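You operate a simulated robot arm through the tools that you are given. There is no shell and no other tool. Be economical: measure what you need, move in short steps, check, and stop when the job is done.

You are at the controls of a simulated robot arm. One attempt, no reset.

JOB
Level the black bracket on the level jig and lock it.
Fine: lever to FREE, turn the white knob till the display reads LEVEL, lever to FIXED.
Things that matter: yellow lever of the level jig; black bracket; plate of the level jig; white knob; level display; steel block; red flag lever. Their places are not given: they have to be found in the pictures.

The check looks at the end state, three seconds after you hand in, the way a careful person would. Anything else that was tipped, shoved, dropped, spilled or broken makes it a failure.

ROBOT AND FRAMES
A 7-joint arm with a two-finger parallel gripper, fixed in place. Base frame: the origin is at the foot of the arm, x ahead of it, y to its left, z up; the work surface is at about z = 800. Units: mm, rad, N and s.
With the tool pointing down near the work surface it reaches from about 460 to 920 mm from the base axis. Its first joint turns from -2.007 to 2.007 rad. Payload 3.91 kg.
Tool frame: the origin (TCP) lies between the finger pads and is the grasp point; the fingertips stand 30 mm ahead of it; z points along the fingers, y is the line along which they close. The gripper opens to 110 mm. The fingers are 20 mm wide and 10 mm thick; the gripper's body (48 by 112 mm) begins 55 mm behind the TCP.
Orientation is told as [roll, pitch, yaw] about the base's x, y, z axes, in that order, counted from this pose: with the fingers straight down and closing along the base's y, the tool's x points along the base's -x, its y along +y and its z along -z.

CONTROLS
- The arm moves only by the tool apply_moves. Its argument "moves" is a list of rows, each a list of 7 numbers: the opening, from 0 (shut) to 1 (fully open), then the shift along the base's x, y, z in cm, then the turn, a rotation vector about the base's x, y, z in rad. In form: [[fingers, x, y, z, wx, wy, wz], ...]. A call has 1 to 20 rows; each row is the pose to reach, as a shift and turn from the pose commanded when the call began. Each row takes 0.2 s and may step no farther than 50 mm and 0.15 rad from the row before; otherwise, or with a gripper value out of range, the whole call is refused. Where a pose cannot be reached the arm comes as near as it can. A force on the tool above 40 N (or 10 N above the force at the start of the call, whichever is more), or a blocked arm, ends the call early, and 0.2 s more pass. The fingers move at their own pace (about 153 mm/s each) and stop on an object; they squeeze with about 25 N. The grip force told is the motor's: it shows also when the fingers shut on nothing. Time passes only in rows, and 0.2 s behind the last, so rows that repeat a pose let the fingers close. It gives the time, the measured TCP pose, the force on the tool (base axes), the opening and the grip force at its end, in the units of the frame above (readings bear some noise), and new pictures: "views" is both (left out), scene, wrist or none.
- Cameras (640 x 400 px; columns grow to the right, rows downward): "scene" is fixed at [50.9, 650.7, 1400]; the picture's right is [-0.61, -0.79, 0.00], its down [-0.49, 0.38, -0.78] and it looks along [0.62, -0.48, -0.62] (base axes); focal length 276 px, centre (320, 200). "wrist" rides on the gripper at [72, 17, -103] in the tool frame; the picture's right is [-0.23, 0.97, 0.00], its down [-0.76, -0.18, -0.62] and it looks along [-0.61, -0.14, 0.78] (tool axes); focal length 222 px, centre (320, 200).
- lift_body(by): slides the trunk up (or, below 0, down) by that many mm; the arm rides with it, the base frame stays. It gives what a move gives, with no picture.
- pixel_to_xyz(camera, pixels): for up to 12 pixels [column, row] of the newest picture of that camera ("zoom" is the newest enlarged one), the place [x, y, z] in the base frame of the surface seen there, good to about 3 mm. It takes no simulated time.
- close_up(camera, box): a new picture of the part [left, top, right, bottom] of that camera's present view, enlarged. It takes no simulated time.
- close_job(): hands the job in; it is judged then, once.

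Work in short steps. Measure before you move; look again where a grasp or a placing could have gone wrong, and mend it. You have 80 turns and 170 pictures in all, those below and enlarged ones among them. Open the gripper and draw the arm clear of the work before you hand the job in, unless the task says otherwise; then end with one line.

The tools are called after "Request:" as name(argument=value, ...) on one line, values as JSON. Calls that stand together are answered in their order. apply_moves: Moves the arm, as the interface text tells. Its arguments: {"type":"object","properties":{"moves":{"type":"array","items":{"type":"array","items":{"type":"number"}}},"views":{"type":"string","enum":["both","scene","wrist","none"]}},"required":["moves"]} The other tools are called the same way: lift_body (by) slides the trunk up or down; pixel_to_xyz (camera, pixels) gives the place of the surface under pixels of a picture; close_up (camera, box) takes an enlarged picture of a part of a camera's view; close_job () hands the job in.

At the start:

```text
time: 0.0
ee_pos: [503.5, 202.1, 1188.2]
tool_rot: [-0.001, 0.0, -0.001]
force: [0.0, 0.3, 0.5]
finger_gap: 110.4
grasp_force: 0.1
trunk travel left (down, up): [-750.0, 240.0]
```

scene: 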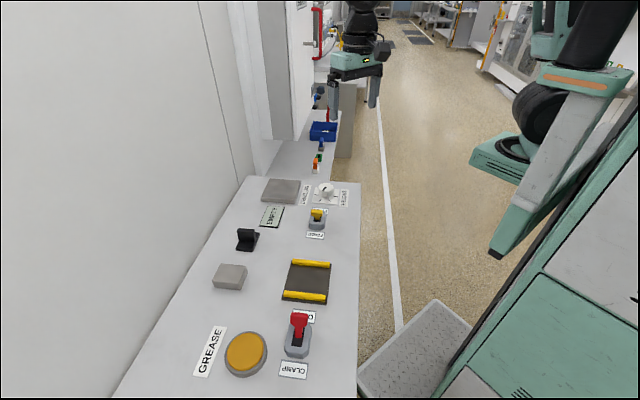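
wrist: 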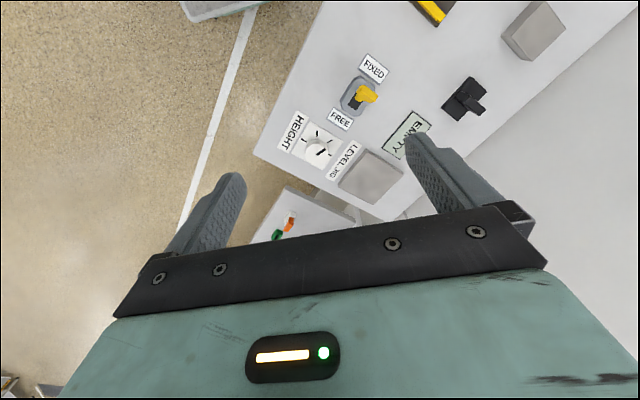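

The scene shows a level jig (plate, knob, yellow lever), a black bracket, a steel block, and a red lever at a clamp jig. I'll enlarge the views to read details.

Request:
close_up(camera="scene", box=[220, 160, 380, 260])

Request:
close_up(camera="wrist", box=[250, 40, 506, 200])

Request:
close_up(camera="scene", box=[170, 240, 380, 390])

Request:
pixel_to_xyz(camera="scene", pixels=[[280, 191], [327, 190], [317, 213], [317, 225], [247, 233], [244, 247], [273, 215], [230, 275], [308, 280], [299, 320], [300, 200], [345, 198]])

```text
4.00 times, centred on (300, 210) of scene
```

zoom: 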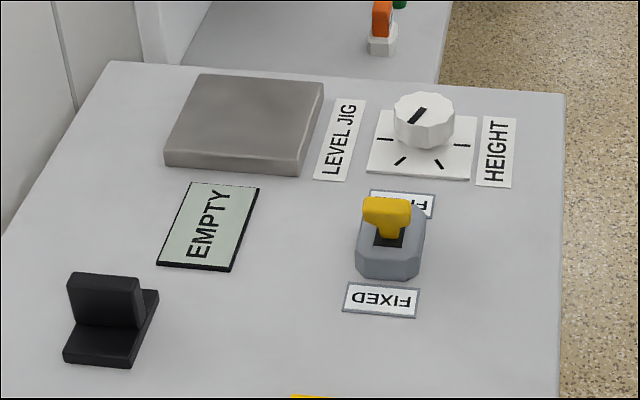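

```text
2.50 times, centred on (378, 120) of wrist
```

zoom: 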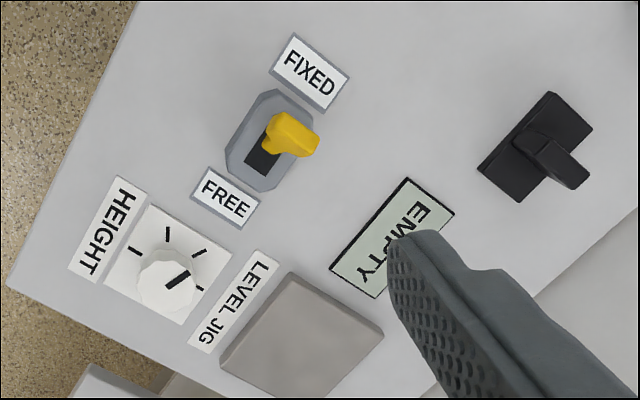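

```text
2.67 times, centred on (275, 315) of scene
```

zoom: 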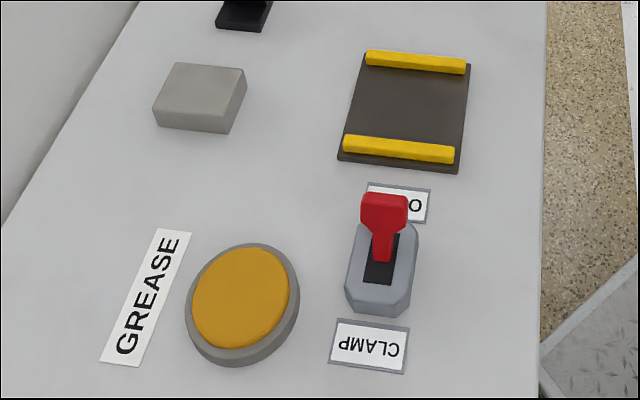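

```text
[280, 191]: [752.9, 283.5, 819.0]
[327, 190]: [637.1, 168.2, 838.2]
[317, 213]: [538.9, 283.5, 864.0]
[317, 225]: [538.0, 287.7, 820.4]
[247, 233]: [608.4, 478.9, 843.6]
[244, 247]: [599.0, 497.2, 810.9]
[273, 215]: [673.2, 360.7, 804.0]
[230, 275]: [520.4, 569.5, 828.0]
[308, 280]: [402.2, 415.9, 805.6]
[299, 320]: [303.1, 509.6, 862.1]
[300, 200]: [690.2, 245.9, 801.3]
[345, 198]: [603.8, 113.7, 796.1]
```

The display reads EMPTY and the lever's labels are FREE (far) and FIXED (near). I'll zoom in on the bracket to measure it.

Request:
close_up(camera="scene", box=[222, 220, 270, 250])

```text
13.33 times, centred on (246, 235) of scene
```

zoom: 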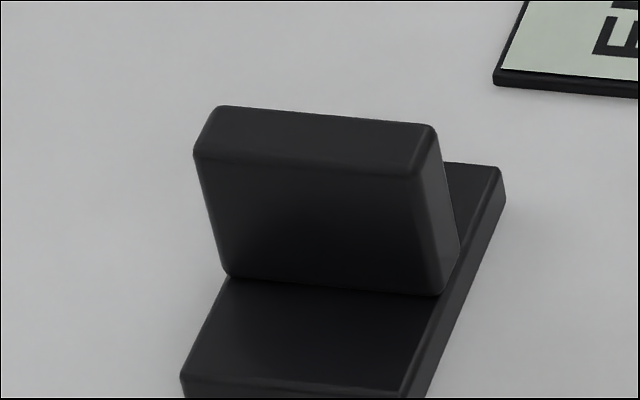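

Request:
pixel_to_xyz(camera="zoom", pixels=[[215, 120], [425, 138], [212, 155], [412, 170], [235, 270], [435, 288], [190, 370], [395, 385], [490, 175], [320, 140]])

Request:
close_up(camera="scene", box=[256, 170, 352, 230])

```text
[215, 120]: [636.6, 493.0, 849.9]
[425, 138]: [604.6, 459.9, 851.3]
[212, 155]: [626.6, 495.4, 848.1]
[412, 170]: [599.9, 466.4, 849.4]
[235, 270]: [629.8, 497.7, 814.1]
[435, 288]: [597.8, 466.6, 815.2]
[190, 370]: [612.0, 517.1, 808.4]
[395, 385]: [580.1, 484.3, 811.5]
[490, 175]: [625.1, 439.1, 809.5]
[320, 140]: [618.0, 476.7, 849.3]
```

```text
6.67 times, centred on (304, 200) of scene
```

zoom: 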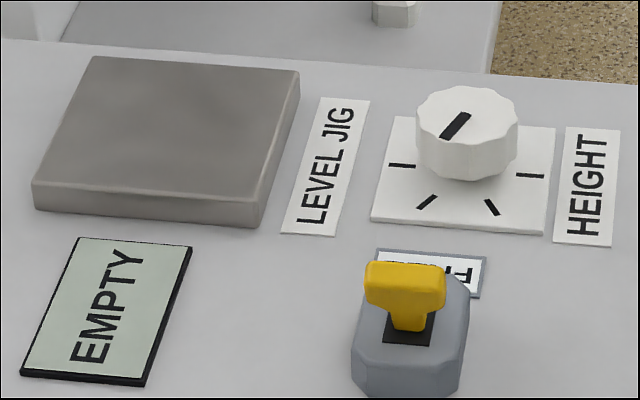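

Request:
pixel_to_xyz(camera="zoom", pixels=[[95, 62], [293, 75], [40, 185], [255, 195], [467, 112], [425, 115], [508, 112], [480, 260], [375, 270], [440, 275], [405, 335], [405, 265]])

Request:
pixel_to_xyz(camera="scene", pixels=[[315, 235]])

Request:
pixel_to_xyz(camera="wrist", pixels=[[320, 146], [374, 68], [340, 118], [366, 93], [357, 104], [360, 84], [352, 100], [465, 98], [370, 177]])

```text
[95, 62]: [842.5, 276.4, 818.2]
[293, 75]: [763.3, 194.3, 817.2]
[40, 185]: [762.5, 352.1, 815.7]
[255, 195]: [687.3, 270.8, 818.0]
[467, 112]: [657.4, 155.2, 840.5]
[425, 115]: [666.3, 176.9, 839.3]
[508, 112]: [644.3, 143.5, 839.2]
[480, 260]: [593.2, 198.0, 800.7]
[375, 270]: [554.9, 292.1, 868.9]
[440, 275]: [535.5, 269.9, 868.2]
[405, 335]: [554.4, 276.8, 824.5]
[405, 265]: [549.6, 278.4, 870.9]
```

```text
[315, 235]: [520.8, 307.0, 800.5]
```

```text
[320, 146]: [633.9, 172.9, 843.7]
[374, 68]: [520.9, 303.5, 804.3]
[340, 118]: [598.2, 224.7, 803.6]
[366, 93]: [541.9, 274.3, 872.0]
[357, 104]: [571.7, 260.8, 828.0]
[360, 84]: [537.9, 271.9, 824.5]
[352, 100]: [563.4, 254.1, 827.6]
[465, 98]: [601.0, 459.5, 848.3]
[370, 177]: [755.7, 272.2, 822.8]
```

Geometry: bracket upright top centre is near (616,477,850), its faces normal to about (0.7,-0.7). The plate centre is near (764,273,818), the knob near (655,158,840), and the lever is tilted to FIXED. I'll move above the bracket with 45° of yaw, open.

Request:
apply_moves(moves=[[1, 1.2, 3, -2.4, 0, 0, 0.087], [1, 2.4, 6, -4.8, 0, 0, 0.175], [1, 3.6, 9, -7.2, 0, 0, 0.262], [1, 4.8, 12, -9.6, 0, 0, 0.349], [1, 6, 15, -12, 0, 0, 0.436], [1, 7.2, 18, -14.4, 0, 0, 0.524], [1, 8.4, 21, -16.8, 0, 0, 0.611], [1, 9.8, 24.3, -19.5, 0, 0, 0.698], [1, 11.2, 27.5, -22.5, 0, 0, 0.785], [1, 11.2, 27.5, -22.5, 0, 0, 0.785]])

```text
time: 2.2
ee_pos: [612.3, 473.2, 963.4]
tool_rot: [0.001, 0.001, 0.785]
force: [-0.5, 0.2, 0.5]
finger_gap: 110.3
grasp_force: 0.0
trunk travel left (down, up): [-750.0, 240.0]
```

scene: 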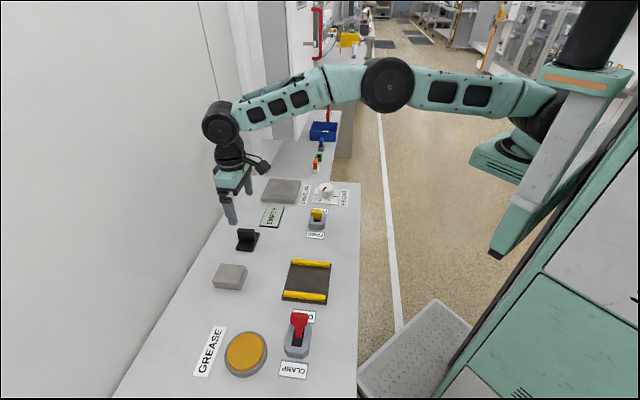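
wrist: 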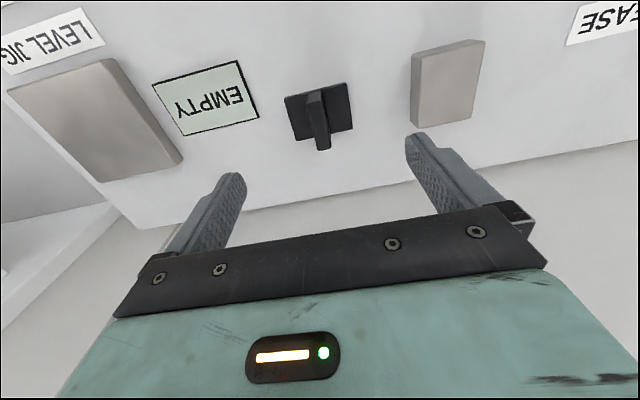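

The bracket shows at wrist px (318,120). I'll measure it from here and the plate and knob too.

Request:
pixel_to_xyz(camera="wrist", pixels=[[314, 95], [323, 140], [318, 120], [290, 110], [347, 105], [295, 135], [348, 128], [287, 97], [343, 86], [95, 120], [325, 120], [309, 115]])

Request:
close_up(camera="wrist", box=[256, 70, 384, 150])

Request:
apply_moves(moves=[[1, 0, 0, 0, 0, 0, 0]], views="none")

```text
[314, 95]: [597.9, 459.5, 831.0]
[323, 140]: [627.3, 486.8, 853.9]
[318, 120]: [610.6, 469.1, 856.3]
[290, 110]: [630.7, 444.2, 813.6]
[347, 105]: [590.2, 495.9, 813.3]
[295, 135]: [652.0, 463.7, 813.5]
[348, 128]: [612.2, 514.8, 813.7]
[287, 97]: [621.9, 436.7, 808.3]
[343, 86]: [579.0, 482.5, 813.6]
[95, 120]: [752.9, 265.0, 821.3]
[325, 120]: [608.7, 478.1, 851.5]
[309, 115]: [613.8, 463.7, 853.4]
```

```text
5.00 times, centred on (320, 110) of wrist
```

zoom: 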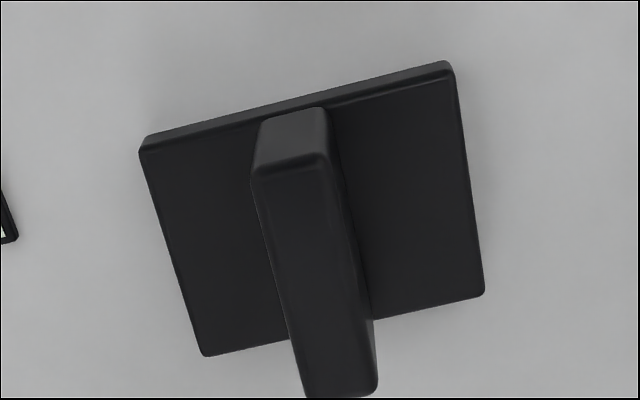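

```text
time: 2.6
ee_pos: [612.4, 473.5, 963.8]
tool_rot: [-0.001, 0.001, 0.785]
force: [-0.1, 0.5, -0.7]
finger_gap: 109.8
grasp_force: 0.0
trunk travel left (down, up): [-750.0, 240.0]
```

TCP is (612.4,473.5) and bracket centre is about (616,476), so I shift slightly and descend to z≈848 (tips at 818, above the base at 813), then close.

Request:
apply_moves(moves=[[0.7, 0.3, 0.2, -3, 0, 0, 0], [0.7, 0.3, 0.2, -6, 0, 0, 0], [0.7, 0.3, 0.2, -9, 0, 0, 0], [0.7, 0.3, 0.2, -11.5, 0, 0, 0], [0.7, 0.3, 0.2, -11.5, 0, 0, 0]])

```text
time: 3.8
ee_pos: [614.2, 471.7, 850.2]
tool_rot: [0.001, -0.002, 0.786]
force: [0.9, 0.0, -0.2]
finger_gap: 77.3
grasp_force: 0.0
out of reach, approached as far as the arm can: row 3, 4, 5
trunk travel left (down, up): [-750.0, 240.0]
```

scene: 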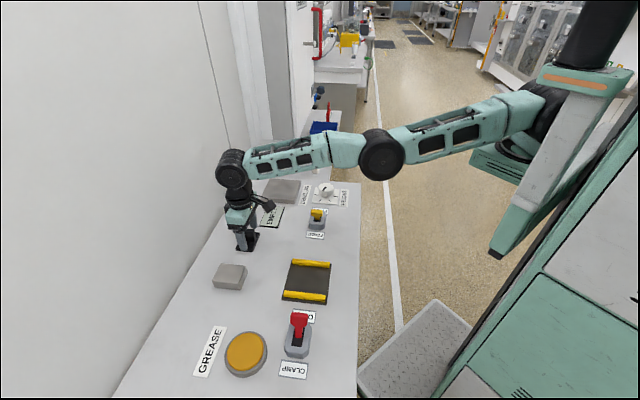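
wrist: 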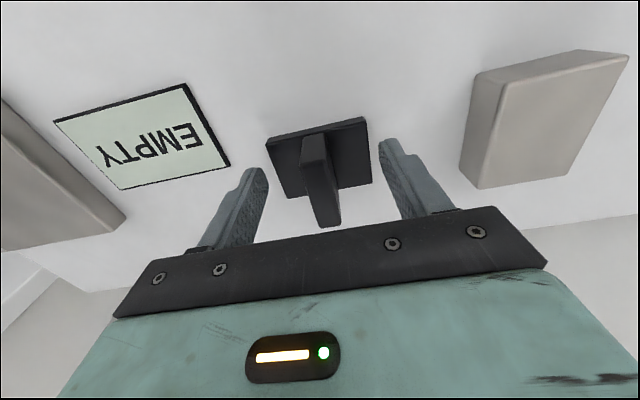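

The fingers straddle the upright, but the arm is near its reach limit here. The pose is good enough to grip, so I close and raise a little; later I'll lower the trunk for more reach.

Request:
apply_moves(moves=[[0, 0, 0, 0, 0, 0, 0], [0, 0, 0, 0, 0, 0, 0], [0, 0, 0, 0, 0, 0, 0], [0, 0, 0, 0, 0, 0, 0]])

```text
time: 4.8
ee_pos: [614.0, 473.0, 849.2]
tool_rot: [0.001, 0.001, 0.785]
force: [0.0, 0.1, -0.1]
finger_gap: 15.9
grasp_force: 25.0
trunk travel left (down, up): [-750.0, 240.0]
```

scene: 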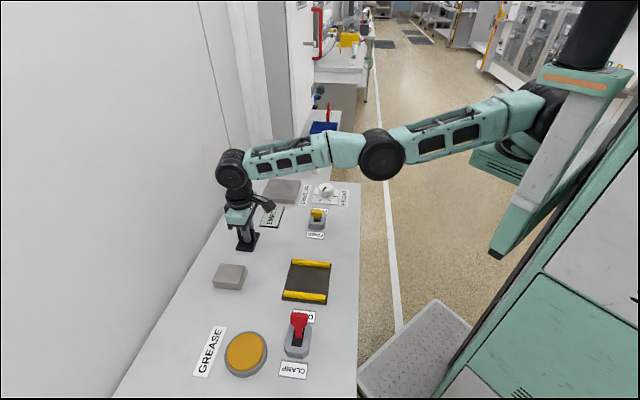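
wrist: 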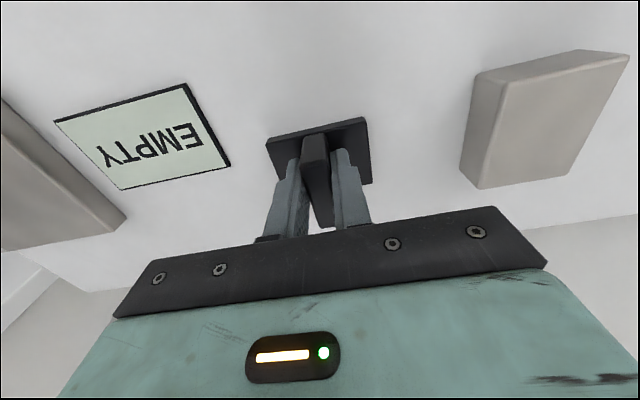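

The bracket is gripped (gap 15.9). I lift it 15 cm.

Request:
apply_moves(moves=[[0, 0, 0, 3, 0, 0, 0], [0, 0, 0, 6, 0, 0, 0], [0, 0, 0, 10, 0, 0, 0], [0, 0, 0, 14, 0, 0, 0], [0, 0, 0, 18, 0, 0, 0], [0, 0, 0, 22, 0, 0, 0], [0, 0, 0, 22, 0, 0, 0]], views="wrist")

```text
time: 6.4
ee_pos: [617.9, 472.7, 1070.0]
tool_rot: [0.0, 0.002, 0.786]
force: [-0.2, 0.4, -2.6]
finger_gap: 15.8
grasp_force: 25.3
out of reach, approached as far as the arm can: row 1, 2, 3, 4, 5
trunk travel left (down, up): [-750.0, 240.0]
```

wrist: 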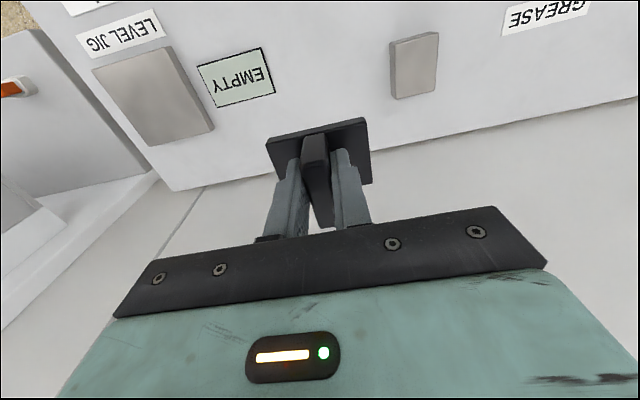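

The bracket is held. I lower the trunk 150 mm to gain reach (bracket bottom stays above about 870).

Request:
lift_body(by=-150)

```text
time: 8.2
ee_pos: [618.0, 473.8, 919.6]
tool_rot: [0.0, 0.003, 0.784]
force: [0.3, 0.0, -2.0]
finger_gap: 16.1
grasp_force: 24.4
trunk travel left (down, up): [-600.0, 390.0]
```

Now I carry it horizontally to above the plate centre (764,273).

Request:
apply_moves(moves=[[0, 2, -2.9, 0, 0, 0, 0], [0, 4.1, -5.8, 0, 0, 0, 0], [0, 6.2, -8.7, 0, 0, 0, 0], [0, 8.2, -11.6, 0, 0, 0, 0], [0, 10.3, -14.5, 0, 0, 0, 0], [0, 12.3, -17.4, 0, 0, 0, 0], [0, 14.4, -20.3, 0, 0, 0, 0], [0, 14.4, -20.3, 0, 0, 0, 0]])

```text
time: 9.9
ee_pos: [799.2, 295.9, 927.1]
tool_rot: [0.0, 0.002, 0.787]
force: [-0.6, 0.2, -2.5]
finger_gap: 15.9
grasp_force: 25.1
out of reach, approached as far as the arm can: row 1, 2, 3, 4, 5, 6, 7, 8
trunk travel left (down, up): [-600.0, 390.0]
```

scene: 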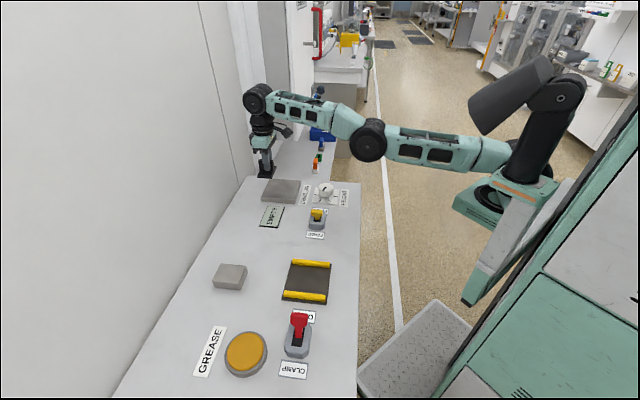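
wrist: 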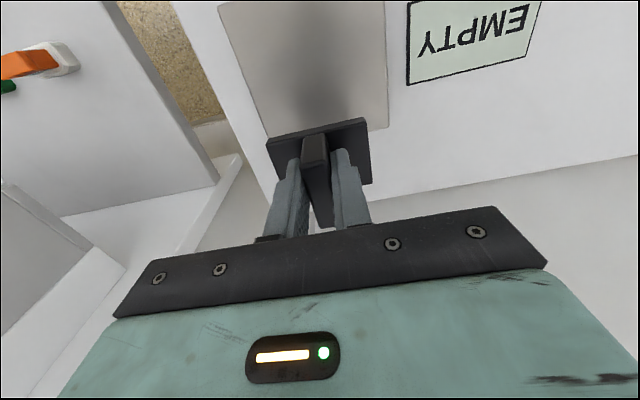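

The arm ended at (799,296), beyond what I wanted; the commanded pose evidently differs from the measured one. I correct with a small shift towards (761,271).

Request:
apply_moves(moves=[[0, -1.9, -1.2, 0, 0, 0, 0], [0, -3.8, -2.5, 0, 0, 0, 0], [0, -3.8, -2.5, 0, 0, 0, 0]])

```text
time: 10.8
ee_pos: [798.4, 297.3, 930.9]
tool_rot: [0.0, 0.001, 0.786]
force: [0.5, 0.7, -2.3]
finger_gap: 15.9
grasp_force: 25.3
out of reach, approached as far as the arm can: row 1, 2, 3
trunk travel left (down, up): [-600.0, 390.0]
```

scene: 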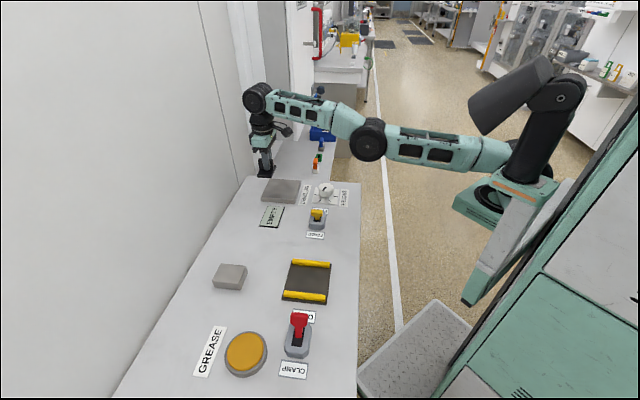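
wrist: 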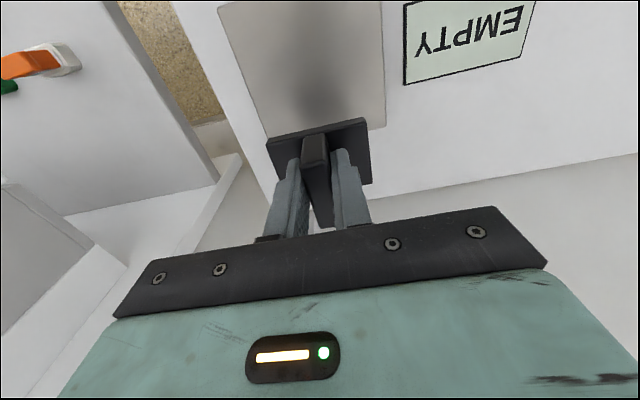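

The reading says it is still at a reach limit and barely moved. I test with an inward and upward move, to understand the limit.

Request:
apply_moves(moves=[[0, -1, -0.4, 3, 0, 0, 0], [0, -2, -0.8, 6, 0, 0, 0], [0, -2, -0.8, 6, 0, 0, 0]], views="none")

```text
time: 11.6
ee_pos: [785.0, 292.2, 995.3]
tool_rot: [0.0, 0.003, 0.786]
force: [-0.1, -0.6, -2.8]
finger_gap: 15.7
grasp_force: 24.8
out of reach, approached as far as the arm can: row 1, 2, 3
trunk travel left (down, up): [-600.0, 390.0]
```

Upward motion works. Next I try inward at this height.

Request:
apply_moves(moves=[[0, -2, -1.5, 0, 0, 0, 0], [0, -3, -2.5, 0, 0, 0, 0], [0, -3, -2.5, 0, 0, 0, 0]], views="scene")

```text
time: 12.3
ee_pos: [782.9, 289.3, 1003.3]
tool_rot: [-0.001, 0.0, 0.785]
force: [0.1, 0.0, -2.0]
finger_gap: 15.8
grasp_force: 25.2
out of reach, approached as far as the arm can: row 1, 2, 3
trunk travel left (down, up): [-600.0, 390.0]
```

scene: 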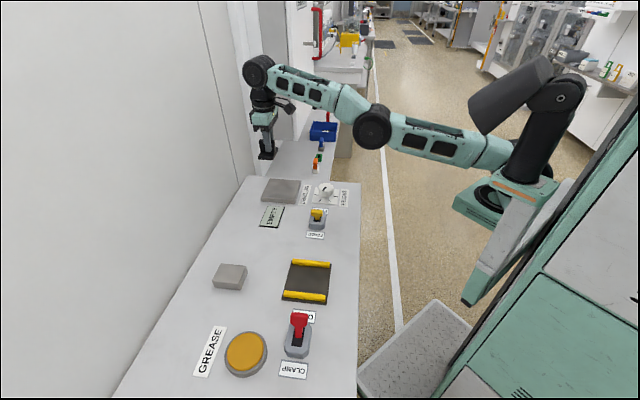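

Asking for inward motion only makes it creep along an arc: the elbow looks straightened or slightly hyper-extended at its stop. I test by commanding outward, watching where the "out of reach" note ends.

Request:
apply_moves(moves=[[0, 1.5, 0.6, 0, 0, 0, 0], [0, 3, 1.2, 0, 0, 0, 0], [0, 4.5, 1.8, 0, 0, 0, 0], [0, 6, 2.4, 0, 0, 0, 0], [0, 6, 2.4, 0, 0, 0, 0]], views="none")

```text
time: 13.6
ee_pos: [798.6, 279.8, 989.5]
tool_rot: [0.0, 0.0, 0.783]
force: [-0.9, -0.3, -1.9]
finger_gap: 15.8
grasp_force: 25.1
out of reach, approached as far as the arm can: row 1, 2, 3, 4, 5
trunk travel left (down, up): [-600.0, 390.0]
```

It moved partly, consistent with the command being accumulated at a smaller radius than the arm can fold to. I keep commanding outward to find agreement.

Request:
apply_moves(moves=[[0, 2, 1, 0, 0, 0, 0], [0, 4, 2, 0, 0, 0, 0], [0, 6, 3, 0, 0, 0, 0], [0, 8, 4, 0, 0, 0, 0], [0, 8, 4, 0, 0, 0, 0]], views="scene")

```text
time: 14.8
ee_pos: [807.7, 273.3, 974.7]
tool_rot: [0.0, 0.003, 0.785]
force: [0.3, -0.2, -1.5]
finger_gap: 16.0
grasp_force: 25.7
out of reach, approached as far as the arm can: row 1, 2, 3, 4, 5
trunk travel left (down, up): [-600.0, 390.0]
```

scene: 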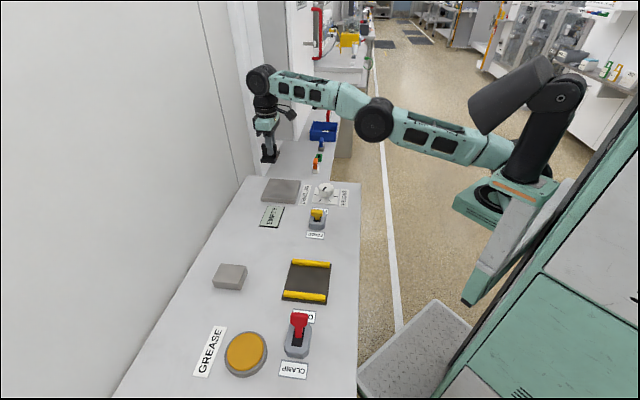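

It's now about where an accumulated command would be (814,282,978). I hold still one row to see whether the arm agrees.

Request:
apply_moves(moves=[[0, 0, 0, 0, 0, 0, 0], [0, 0, 0, 0, 0, 0, 0], [0, 0, 0, 0, 0, 0, 0]], views="none")

```text
time: 15.6
ee_pos: [807.8, 272.1, 974.3]
tool_rot: [-0.001, 0.001, 0.785]
force: [-0.3, 0.8, -1.9]
finger_gap: 15.7
grasp_force: 24.9
trunk travel left (down, up): [-600.0, 390.0]
```

With a zero shift the pose is accepted, so commands start from the reached pose; the arm is in an awkward configuration (near straight). I'll go straight up, to see whether it frees itself.

Request:
apply_moves(moves=[[0, -1, -0.3, 4, 0, 0, 0], [0, -2, -0.7, 8, 0, 0, 0], [0, -4, -1.3, 12, 0, 0, 0], [0, -6, -2, 16, 0, 0, 0], [0, -8, -2.7, 20, 0, 0, 0], [0, -10, -3.4, 24, 0, 0, 0], [0, -10, -3.4, 24, 0, 0, 0]], views="scene")

```text
time: 17.1
ee_pos: [702.7, 240.4, 1219.6]
tool_rot: [-0.002, -0.002, 0.786]
force: [0.0, -0.7, -1.8]
finger_gap: 15.8
grasp_force: 25.2
out of reach, approached as far as the arm can: row 6
trunk travel left (down, up): [-600.0, 390.0]
```

scene: 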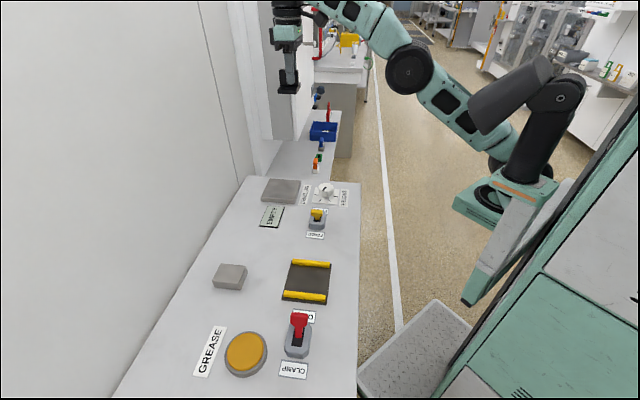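

Free up high. The arm seems to get stuck when it's stretched straight, so I'll retract at height to bend the elbow, then come down and extend out low.

Request:
apply_moves(moves=[[0, -3, -1, 0, 0, 0, 0], [0, -6, -2, 0, 0, 0, 0], [0, -9, -3, 0, 0, 0, 0], [0, -12, -4, 0, 0, 0, 0], [0, -15, -5, 0, 0, 0, 0], [0, -18, -6, 0, 0, 0, 0], [0, -18, -6, 0, 0, 0, 0]], views="scene")

```text
time: 18.8
ee_pos: [524.5, 180.8, 1217.3]
tool_rot: [0.001, 0.0, 0.785]
force: [-0.8, -0.3, -2.1]
finger_gap: 15.9
grasp_force: 24.6
trunk travel left (down, up): [-600.0, 390.0]
```

scene: 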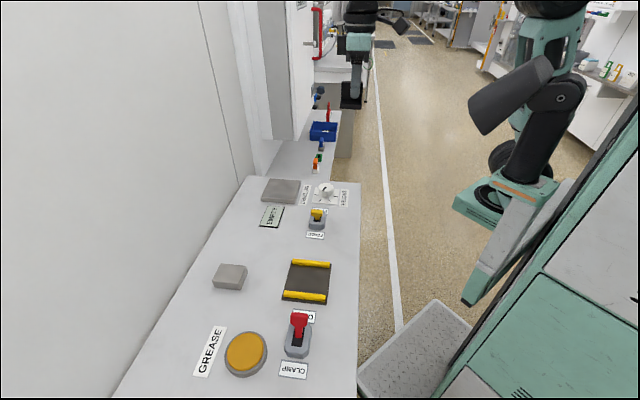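

The elbow is now up and well bent. I descend here to about z=940.

Request:
apply_moves(moves=[[0, 0, 0, -4, 0, 0, 0], [0, 0, 0, -8, 0, 0, 0], [0, 0, 0, -12, 0, 0, 0], [0, 0, 0, -16, 0, 0, 0], [0, 0, 0, -20, 0, 0, 0], [0, 0, 0, -24, 0, 0, 0], [0, 0, 0, -27.5, 0, 0, 0], [0, 0, 0, -27.5, 0, 0, 0]], views="scene")

```text
time: 20.6
ee_pos: [520.8, 182.9, 943.3]
tool_rot: [-0.001, 0.003, 0.784]
force: [-0.5, 0.4, -1.5]
finger_gap: 16.0
grasp_force: 25.0
trunk travel left (down, up): [-600.0, 390.0]
```

scene: 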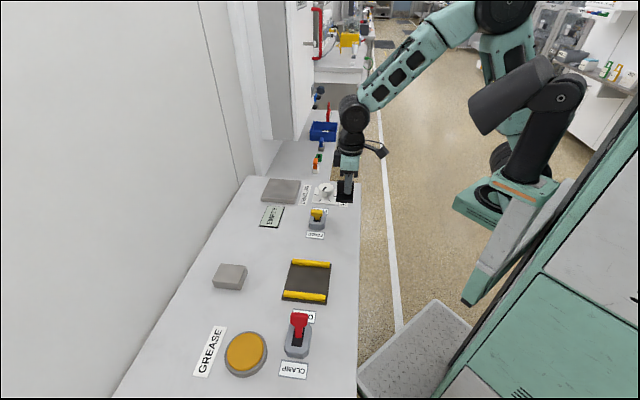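

Good posture. Now I extend to above the plate at (761,271).

Request:
apply_moves(moves=[[0, 3, 1.1, 0, 0, 0, 0], [0, 6, 2.2, 0, 0, 0, 0], [0, 9, 3.3, 0, 0, 0, 0], [0, 12, 4.4, 0, 0, 0, 0], [0, 15, 5.5, 0, 0, 0, 0], [0, 18, 6.6, 0, 0, 0, 0], [0, 21, 7.7, 0, 0, 0, 0], [0, 24, 8.8, 0, 0, 0, 0], [0, 24, 8.8, 0, 0, 0, 0]])

```text
time: 22.6
ee_pos: [763.4, 270.5, 940.5]
tool_rot: [0.0, 0.001, 0.786]
force: [0.4, -0.3, -2.5]
finger_gap: 15.6
grasp_force: 24.7
trunk travel left (down, up): [-600.0, 390.0]
```

scene: 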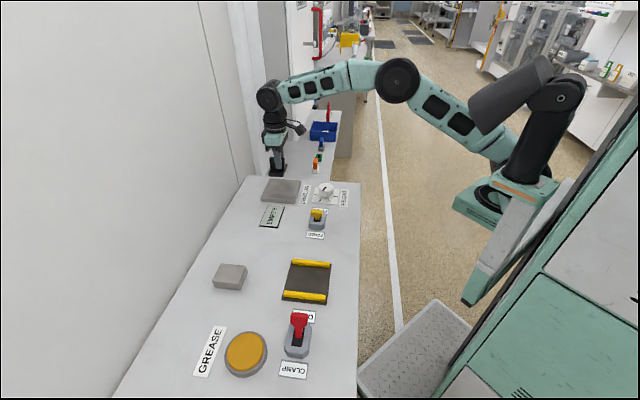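
wrist: 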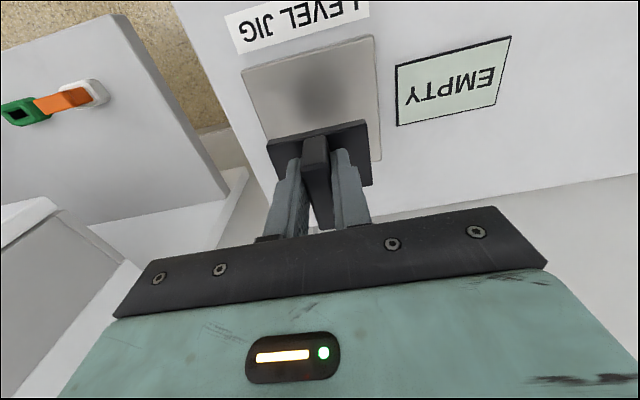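

Reached with the elbow bent. I descend to about 4 mm above the plate (TCP z≈873) and look.

Request:
apply_moves(moves=[[0, 0, 0, -2.5, 0, 0, 0], [0, 0, 0, -5, 0, 0, 0], [0, 0, 0, -6.7, 0, 0, 0], [0, 0, 0, -6.7, 0, 0, 0]])

Request:
close_up(camera="scene", box=[240, 150, 320, 200])

```text
time: 23.6
ee_pos: [763.9, 269.8, 874.7]
tool_rot: [0.0, 0.002, 0.786]
force: [0.2, 0.5, -1.7]
finger_gap: 15.8
grasp_force: 24.8
trunk travel left (down, up): [-600.0, 390.0]
```

scene: 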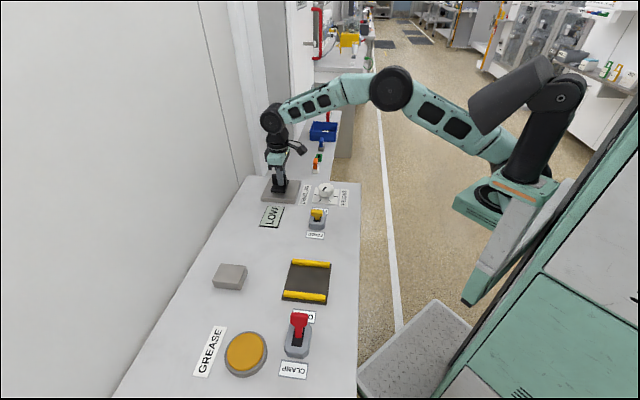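
wrist: 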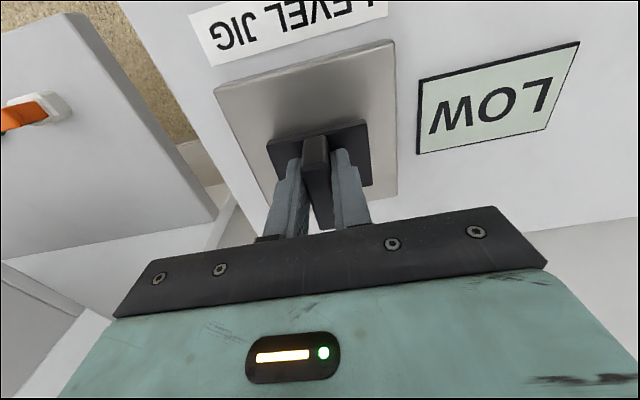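

```text
8.00 times, centred on (280, 175) of scene
```

zoom: 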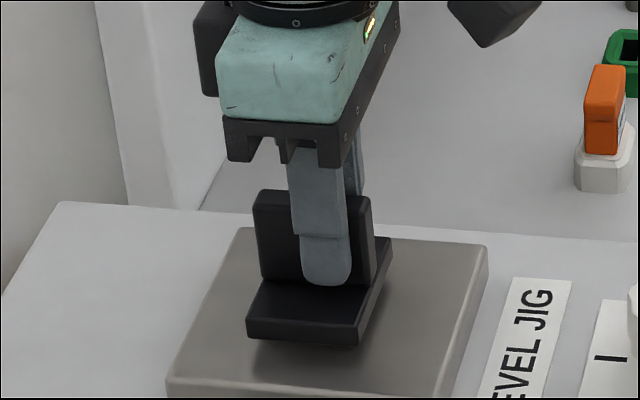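

It's centred over the plate and the display now reads LOW. I lower the last few mm, watching force.

Request:
apply_moves(moves=[[0, 0, 0, -0.2, 0, 0, 0], [0, 0, 0, -0.4, 0, 0, 0], [0, 0, 0, -0.5, 0, 0, 0]], views="none")

Request:
close_up(camera="scene", box=[256, 170, 304, 200])

```text
time: 24.4
ee_pos: [763.3, 269.3, 870.7]
tool_rot: [-0.001, 0.0, 0.787]
force: [0.0, 0.1, -2.3]
finger_gap: 15.6
grasp_force: 25.0
trunk travel left (down, up): [-600.0, 390.0]
```

```text
13.33 times, centred on (280, 185) of scene
```

zoom: 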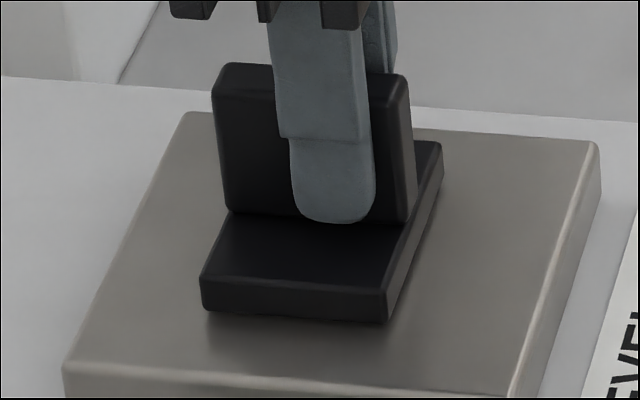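

Still a hair above, with no contact force yet. I continue down in 1 mm steps.

Request:
apply_moves(moves=[[0, 0, 0, -0.1, 0, 0, 0], [0, 0, 0, -0.2, 0, 0, 0], [0, 0, 0, -0.3, 0, 0, 0]], views="none")

```text
time: 25.1
ee_pos: [764.8, 270.7, 869.3]
tool_rot: [-0.001, 0.0, 0.783]
force: [0.6, -1.4, 3.1]
finger_gap: 15.9
grasp_force: 24.6
trunk travel left (down, up): [-600.0, 390.0]
```

Force z has turned from -2 to +3 N: contact. I open the gripper partway and rise.

Request:
apply_moves(moves=[[0.4, 0, 0, 0, 0, 0, 0], [0.4, 0, 0, 0, 0, 0, 0], [0.4, 0, 0, 0.5, 0, 0, 0], [0.4, 0, 0, 3, 0, 0, 0], [0.4, 0, 0, 6, 0, 0, 0], [0.4, 0, 0, 10, 0, 0, 0], [0.4, 0, 0, 10, 0, 0, 0]])

Request:
close_up(camera="scene", box=[256, 170, 352, 230])

```text
time: 26.8
ee_pos: [763.2, 271.9, 969.8]
tool_rot: [0.0, 0.001, 0.784]
force: [0.2, 0.0, -0.2]
finger_gap: 43.9
grasp_force: 0.0
trunk travel left (down, up): [-600.0, 390.0]
```

scene: 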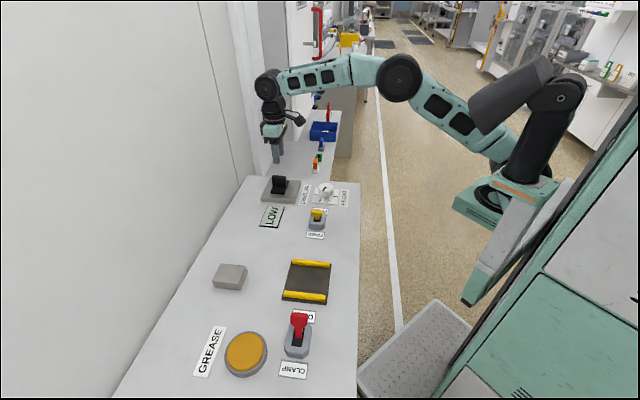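
wrist: 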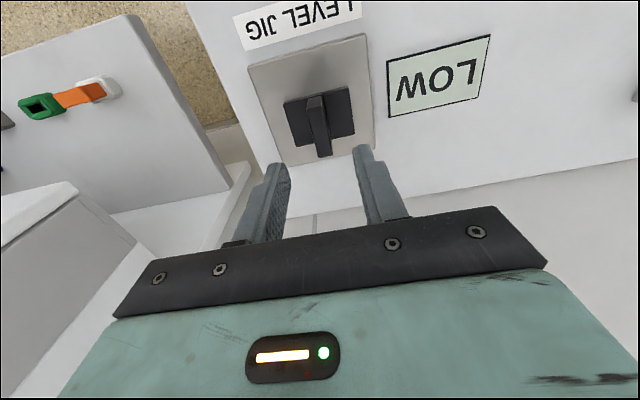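

```text
6.67 times, centred on (304, 200) of scene
```

zoom: 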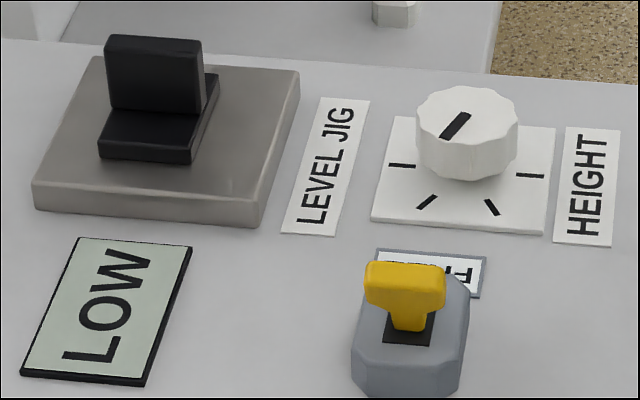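

The bracket sits flat on the plate and reads LOW. I go above the yellow lever (~547,272), same yaw since its travel is along (0.68,-0.73).

Request:
apply_moves(moves=[[0.4, -4, 0, 0, 0, 0, 0], [0.4, -8, 0, 0, 0, 0, 0], [0.4, -12, 0, 0, 0, 0, 0], [0.4, -16, 0, 0, 0, 0, 0], [0.4, -20, 0, 0, 0, 0, 0], [0.4, -21.6, 0, 0, 0, 0, 0], [0.4, -21.6, 0, 0, 0, 0, 0]])

Request:
close_up(camera="wrist", box=[224, 60, 416, 180])

```text
time: 28.4
ee_pos: [547.2, 271.3, 968.1]
tool_rot: [0.002, 0.002, 0.783]
force: [-0.2, -0.6, 0.1]
finger_gap: 43.9
grasp_force: 0.1
trunk travel left (down, up): [-600.0, 390.0]
```

scene: 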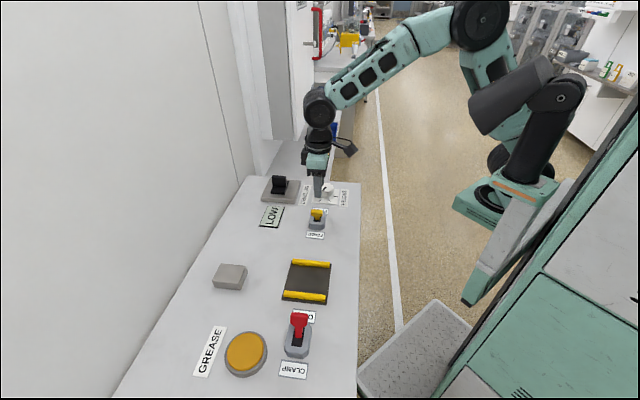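
wrist: 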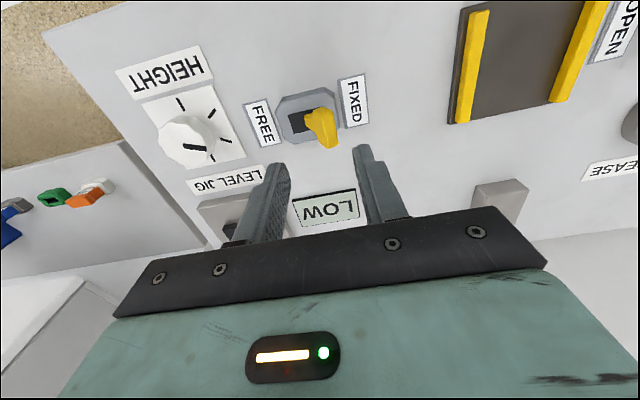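

```text
3.33 times, centred on (320, 120) of wrist
```

zoom: 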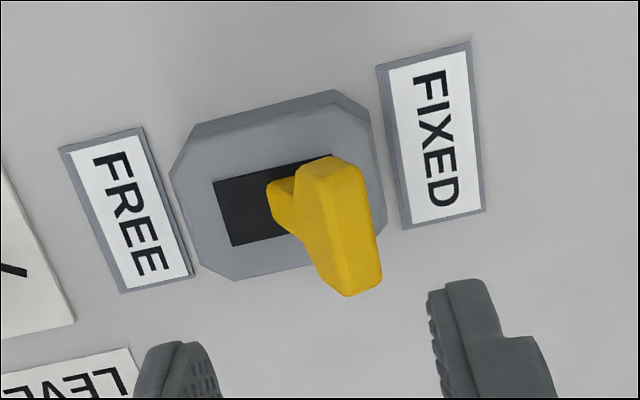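

Request:
pixel_to_xyz(camera="zoom", pixels=[[335, 175], [360, 280], [345, 225], [325, 225], [370, 225], [275, 195], [275, 210], [320, 165], [240, 190], [130, 210], [430, 135]])

Request:
pixel_to_xyz(camera="wrist", pixels=[[185, 130], [162, 145], [212, 135], [190, 160], [188, 140]])

```text
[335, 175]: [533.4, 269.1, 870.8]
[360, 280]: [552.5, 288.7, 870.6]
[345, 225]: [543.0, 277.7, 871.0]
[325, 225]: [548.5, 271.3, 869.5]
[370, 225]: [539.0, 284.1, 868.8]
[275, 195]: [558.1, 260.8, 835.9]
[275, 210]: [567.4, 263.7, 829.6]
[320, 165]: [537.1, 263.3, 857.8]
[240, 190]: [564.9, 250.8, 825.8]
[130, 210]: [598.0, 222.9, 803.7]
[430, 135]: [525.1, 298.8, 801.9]
```

```text
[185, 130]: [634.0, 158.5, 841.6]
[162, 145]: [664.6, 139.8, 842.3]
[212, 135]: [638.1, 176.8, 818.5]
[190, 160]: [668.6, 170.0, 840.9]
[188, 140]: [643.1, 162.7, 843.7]
```

Lever top is centred at (543.5,278,871), pivot about (561,260). I descend over it with tips at about z 850, then narrow the fingers around it.

Request:
apply_moves(moves=[[0.4, -0.35, 0.65, -3, 0, 0, 0], [0.4, -0.35, 0.65, -6, 0, 0, 0], [0.4, -0.35, 0.65, -8.8, 0, 0, 0], [0.25, -0.35, 0.65, -8.8, 0, 0, 0], [0.25, -0.35, 0.65, -8.8, 0, 0, 0]])

Request:
close_up(camera="scene", box=[288, 190, 352, 230])

```text
time: 29.6
ee_pos: [542.4, 277.2, 879.7]
tool_rot: [-0.001, 0.0, 0.785]
force: [2.8, -2.9, 3.5]
finger_gap: 29.7
grasp_force: 2.3
trunk travel left (down, up): [-600.0, 390.0]
```

scene: 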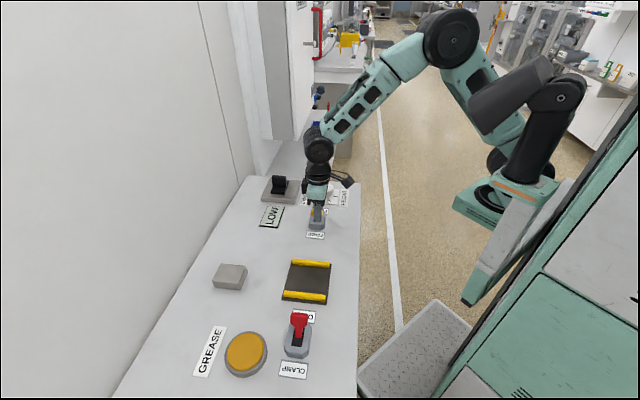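
wrist: 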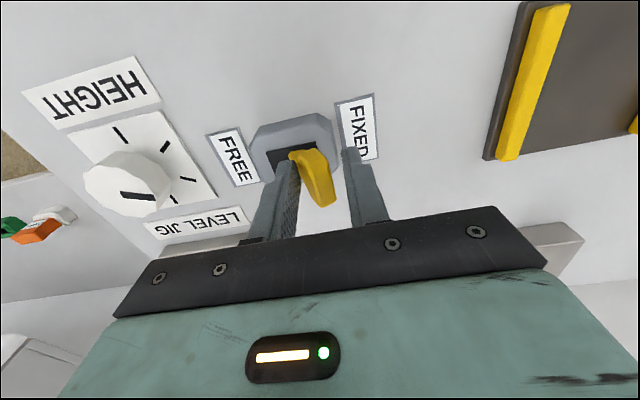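

```text
10.00 times, centred on (320, 210) of scene
```

zoom: 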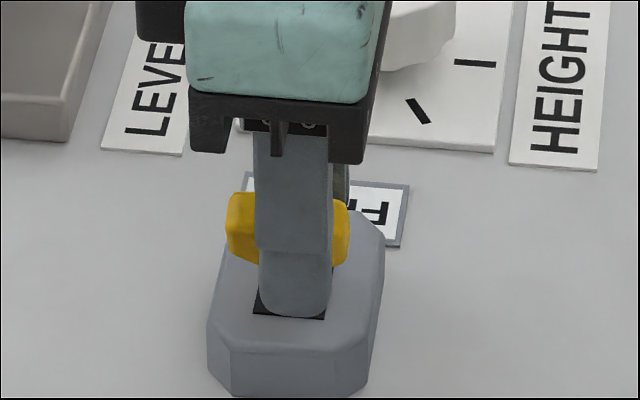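

The fingers straddle the lever. I push along (0.7,-0.7) toward FREE in 8 mm rows with a slight rise in mid-arc.

Request:
apply_moves(moves=[[0.3, 0.6, -0.6, 0.2, 0, 0, 0], [0.3, 1.2, -1.2, 0.5, 0, 0, 0], [0.3, 1.8, -1.8, 0.7, 0, 0, 0], [0.3, 2.4, -2.4, 0.7, 0, 0, 0], [0.3, 3.0, -3.0, 0.5, 0, 0, 0], [0.3, 3.6, -3.6, 0.3, 0, 0, 0], [0.3, 4.1, -4.1, 0.1, 0, 0, 0]])

Request:
close_up(camera="scene", box=[288, 190, 352, 230])

```text
time: 31.1
ee_pos: [582.6, 241.1, 883.4]
tool_rot: [0.003, -0.002, 0.789]
force: [-18.5, 9.6, 21.1]
finger_gap: 43.4
grasp_force: 10.3
trunk travel left (down, up): [-600.0, 390.0]
```

scene: 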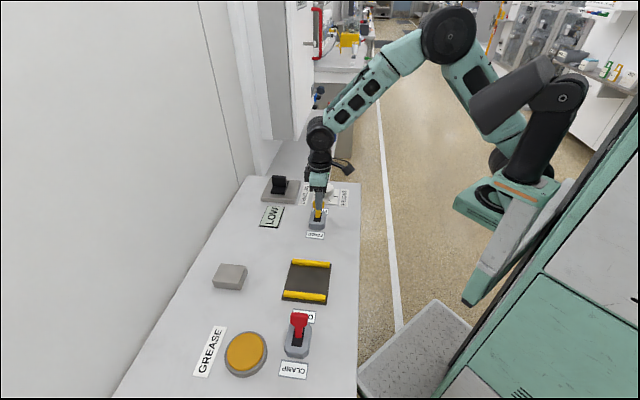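
wrist: 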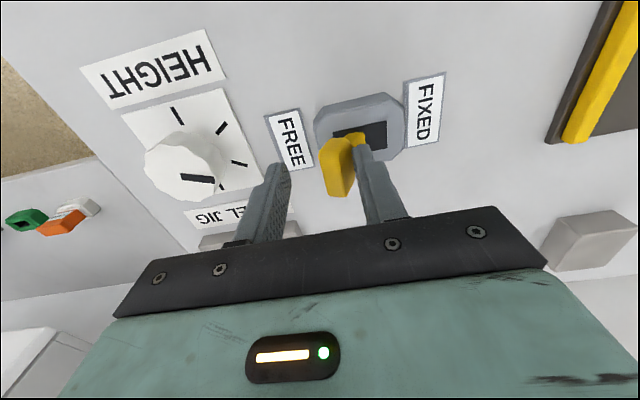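

```text
10.00 times, centred on (320, 210) of scene
```

zoom: 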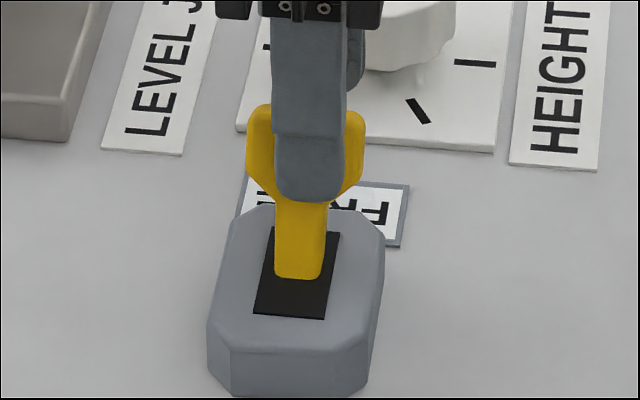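

The lever has swung to FREE and is at its stop (force ~20 N). I back off a bit and rise to verify.

Request:
apply_moves(moves=[[0.45, -0.5, 0.5, 0, 0, 0, 0], [0.5, -0.5, 0.5, 2, 0, 0, 0], [0.5, -0.5, 0.5, 5, 0, 0, 0], [0.5, -0.5, 0.5, 9, 0, 0, 0], [0.5, -0.5, 0.5, 9, 0, 0, 0]])

Request:
close_up(camera="wrist", box=[120, 60, 440, 260])

```text
time: 32.4
ee_pos: [579.4, 240.6, 973.7]
tool_rot: [0.0, 0.003, 0.786]
force: [-0.7, 0.8, -0.5]
finger_gap: 55.3
grasp_force: 0.1
trunk travel left (down, up): [-600.0, 390.0]
```

scene: 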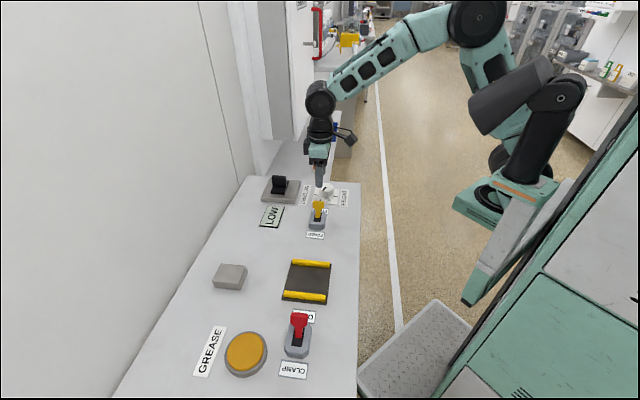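
wrist: 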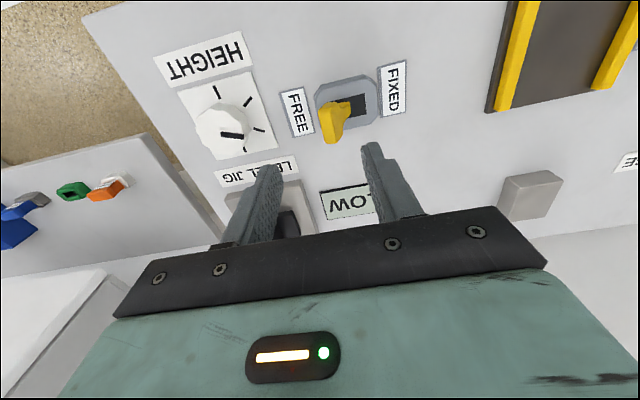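

```text
2.00 times, centred on (280, 160) of wrist
```

zoom: 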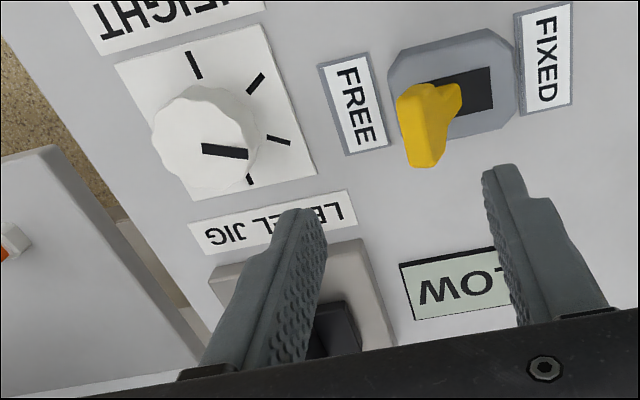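

Lever stays in FREE. I move over the knob at about (652,157) and measure.

Request:
apply_moves(moves=[[0.6, 2.5, -2.8, 0, 0, 0, 0], [0.6, 5, -5.6, 0, 0, 0, 0], [0.6, 7.3, -8.3, 0, 0, 0, 0], [0.6, 7.3, -8.3, 0, 0, 0, 0]])

Request:
close_up(camera="wrist", box=[224, 60, 416, 180])

Request:
close_up(camera="scene", box=[304, 170, 352, 200])

```text
time: 33.4
ee_pos: [654.5, 156.9, 971.1]
tool_rot: [0.0, 0.003, 0.784]
force: [-0.4, -0.2, 0.8]
finger_gap: 66.3
grasp_force: 0.1
trunk travel left (down, up): [-600.0, 390.0]
```

scene: 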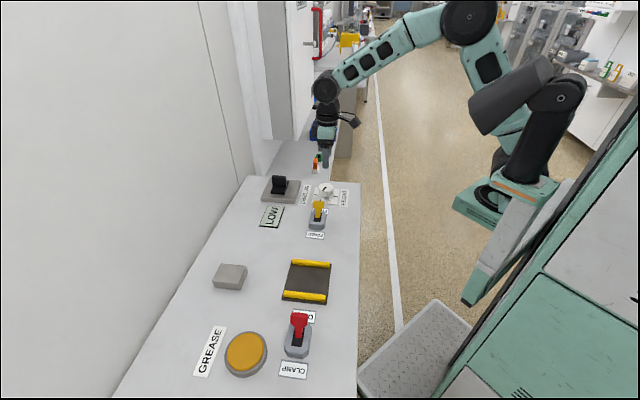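
wrist: 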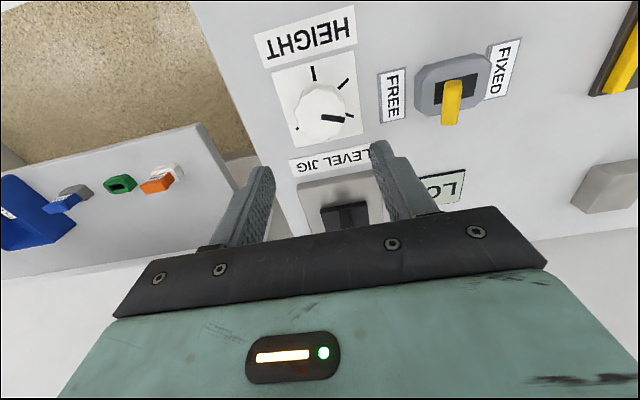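

```text
3.33 times, centred on (320, 120) of wrist
```

zoom: 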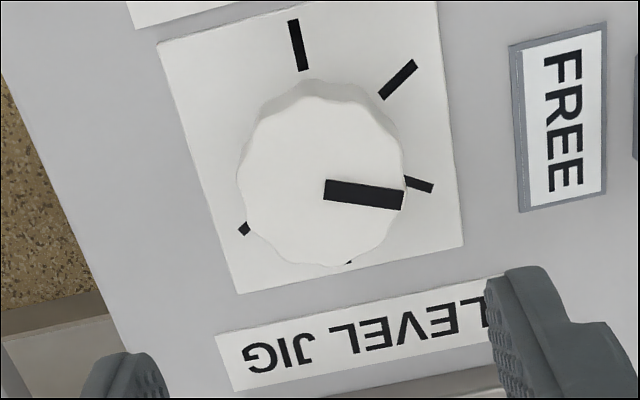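

```text
13.33 times, centred on (328, 185) of scene
```

zoom: 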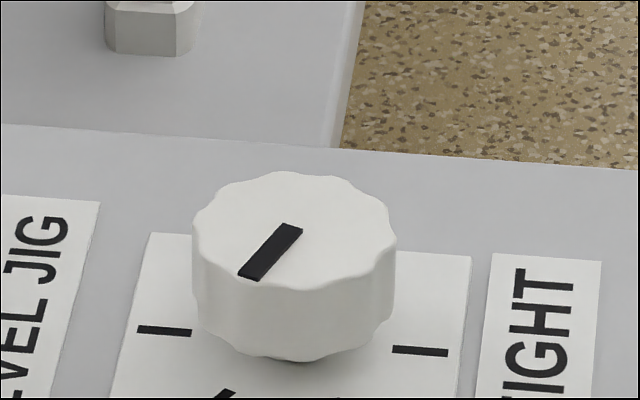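

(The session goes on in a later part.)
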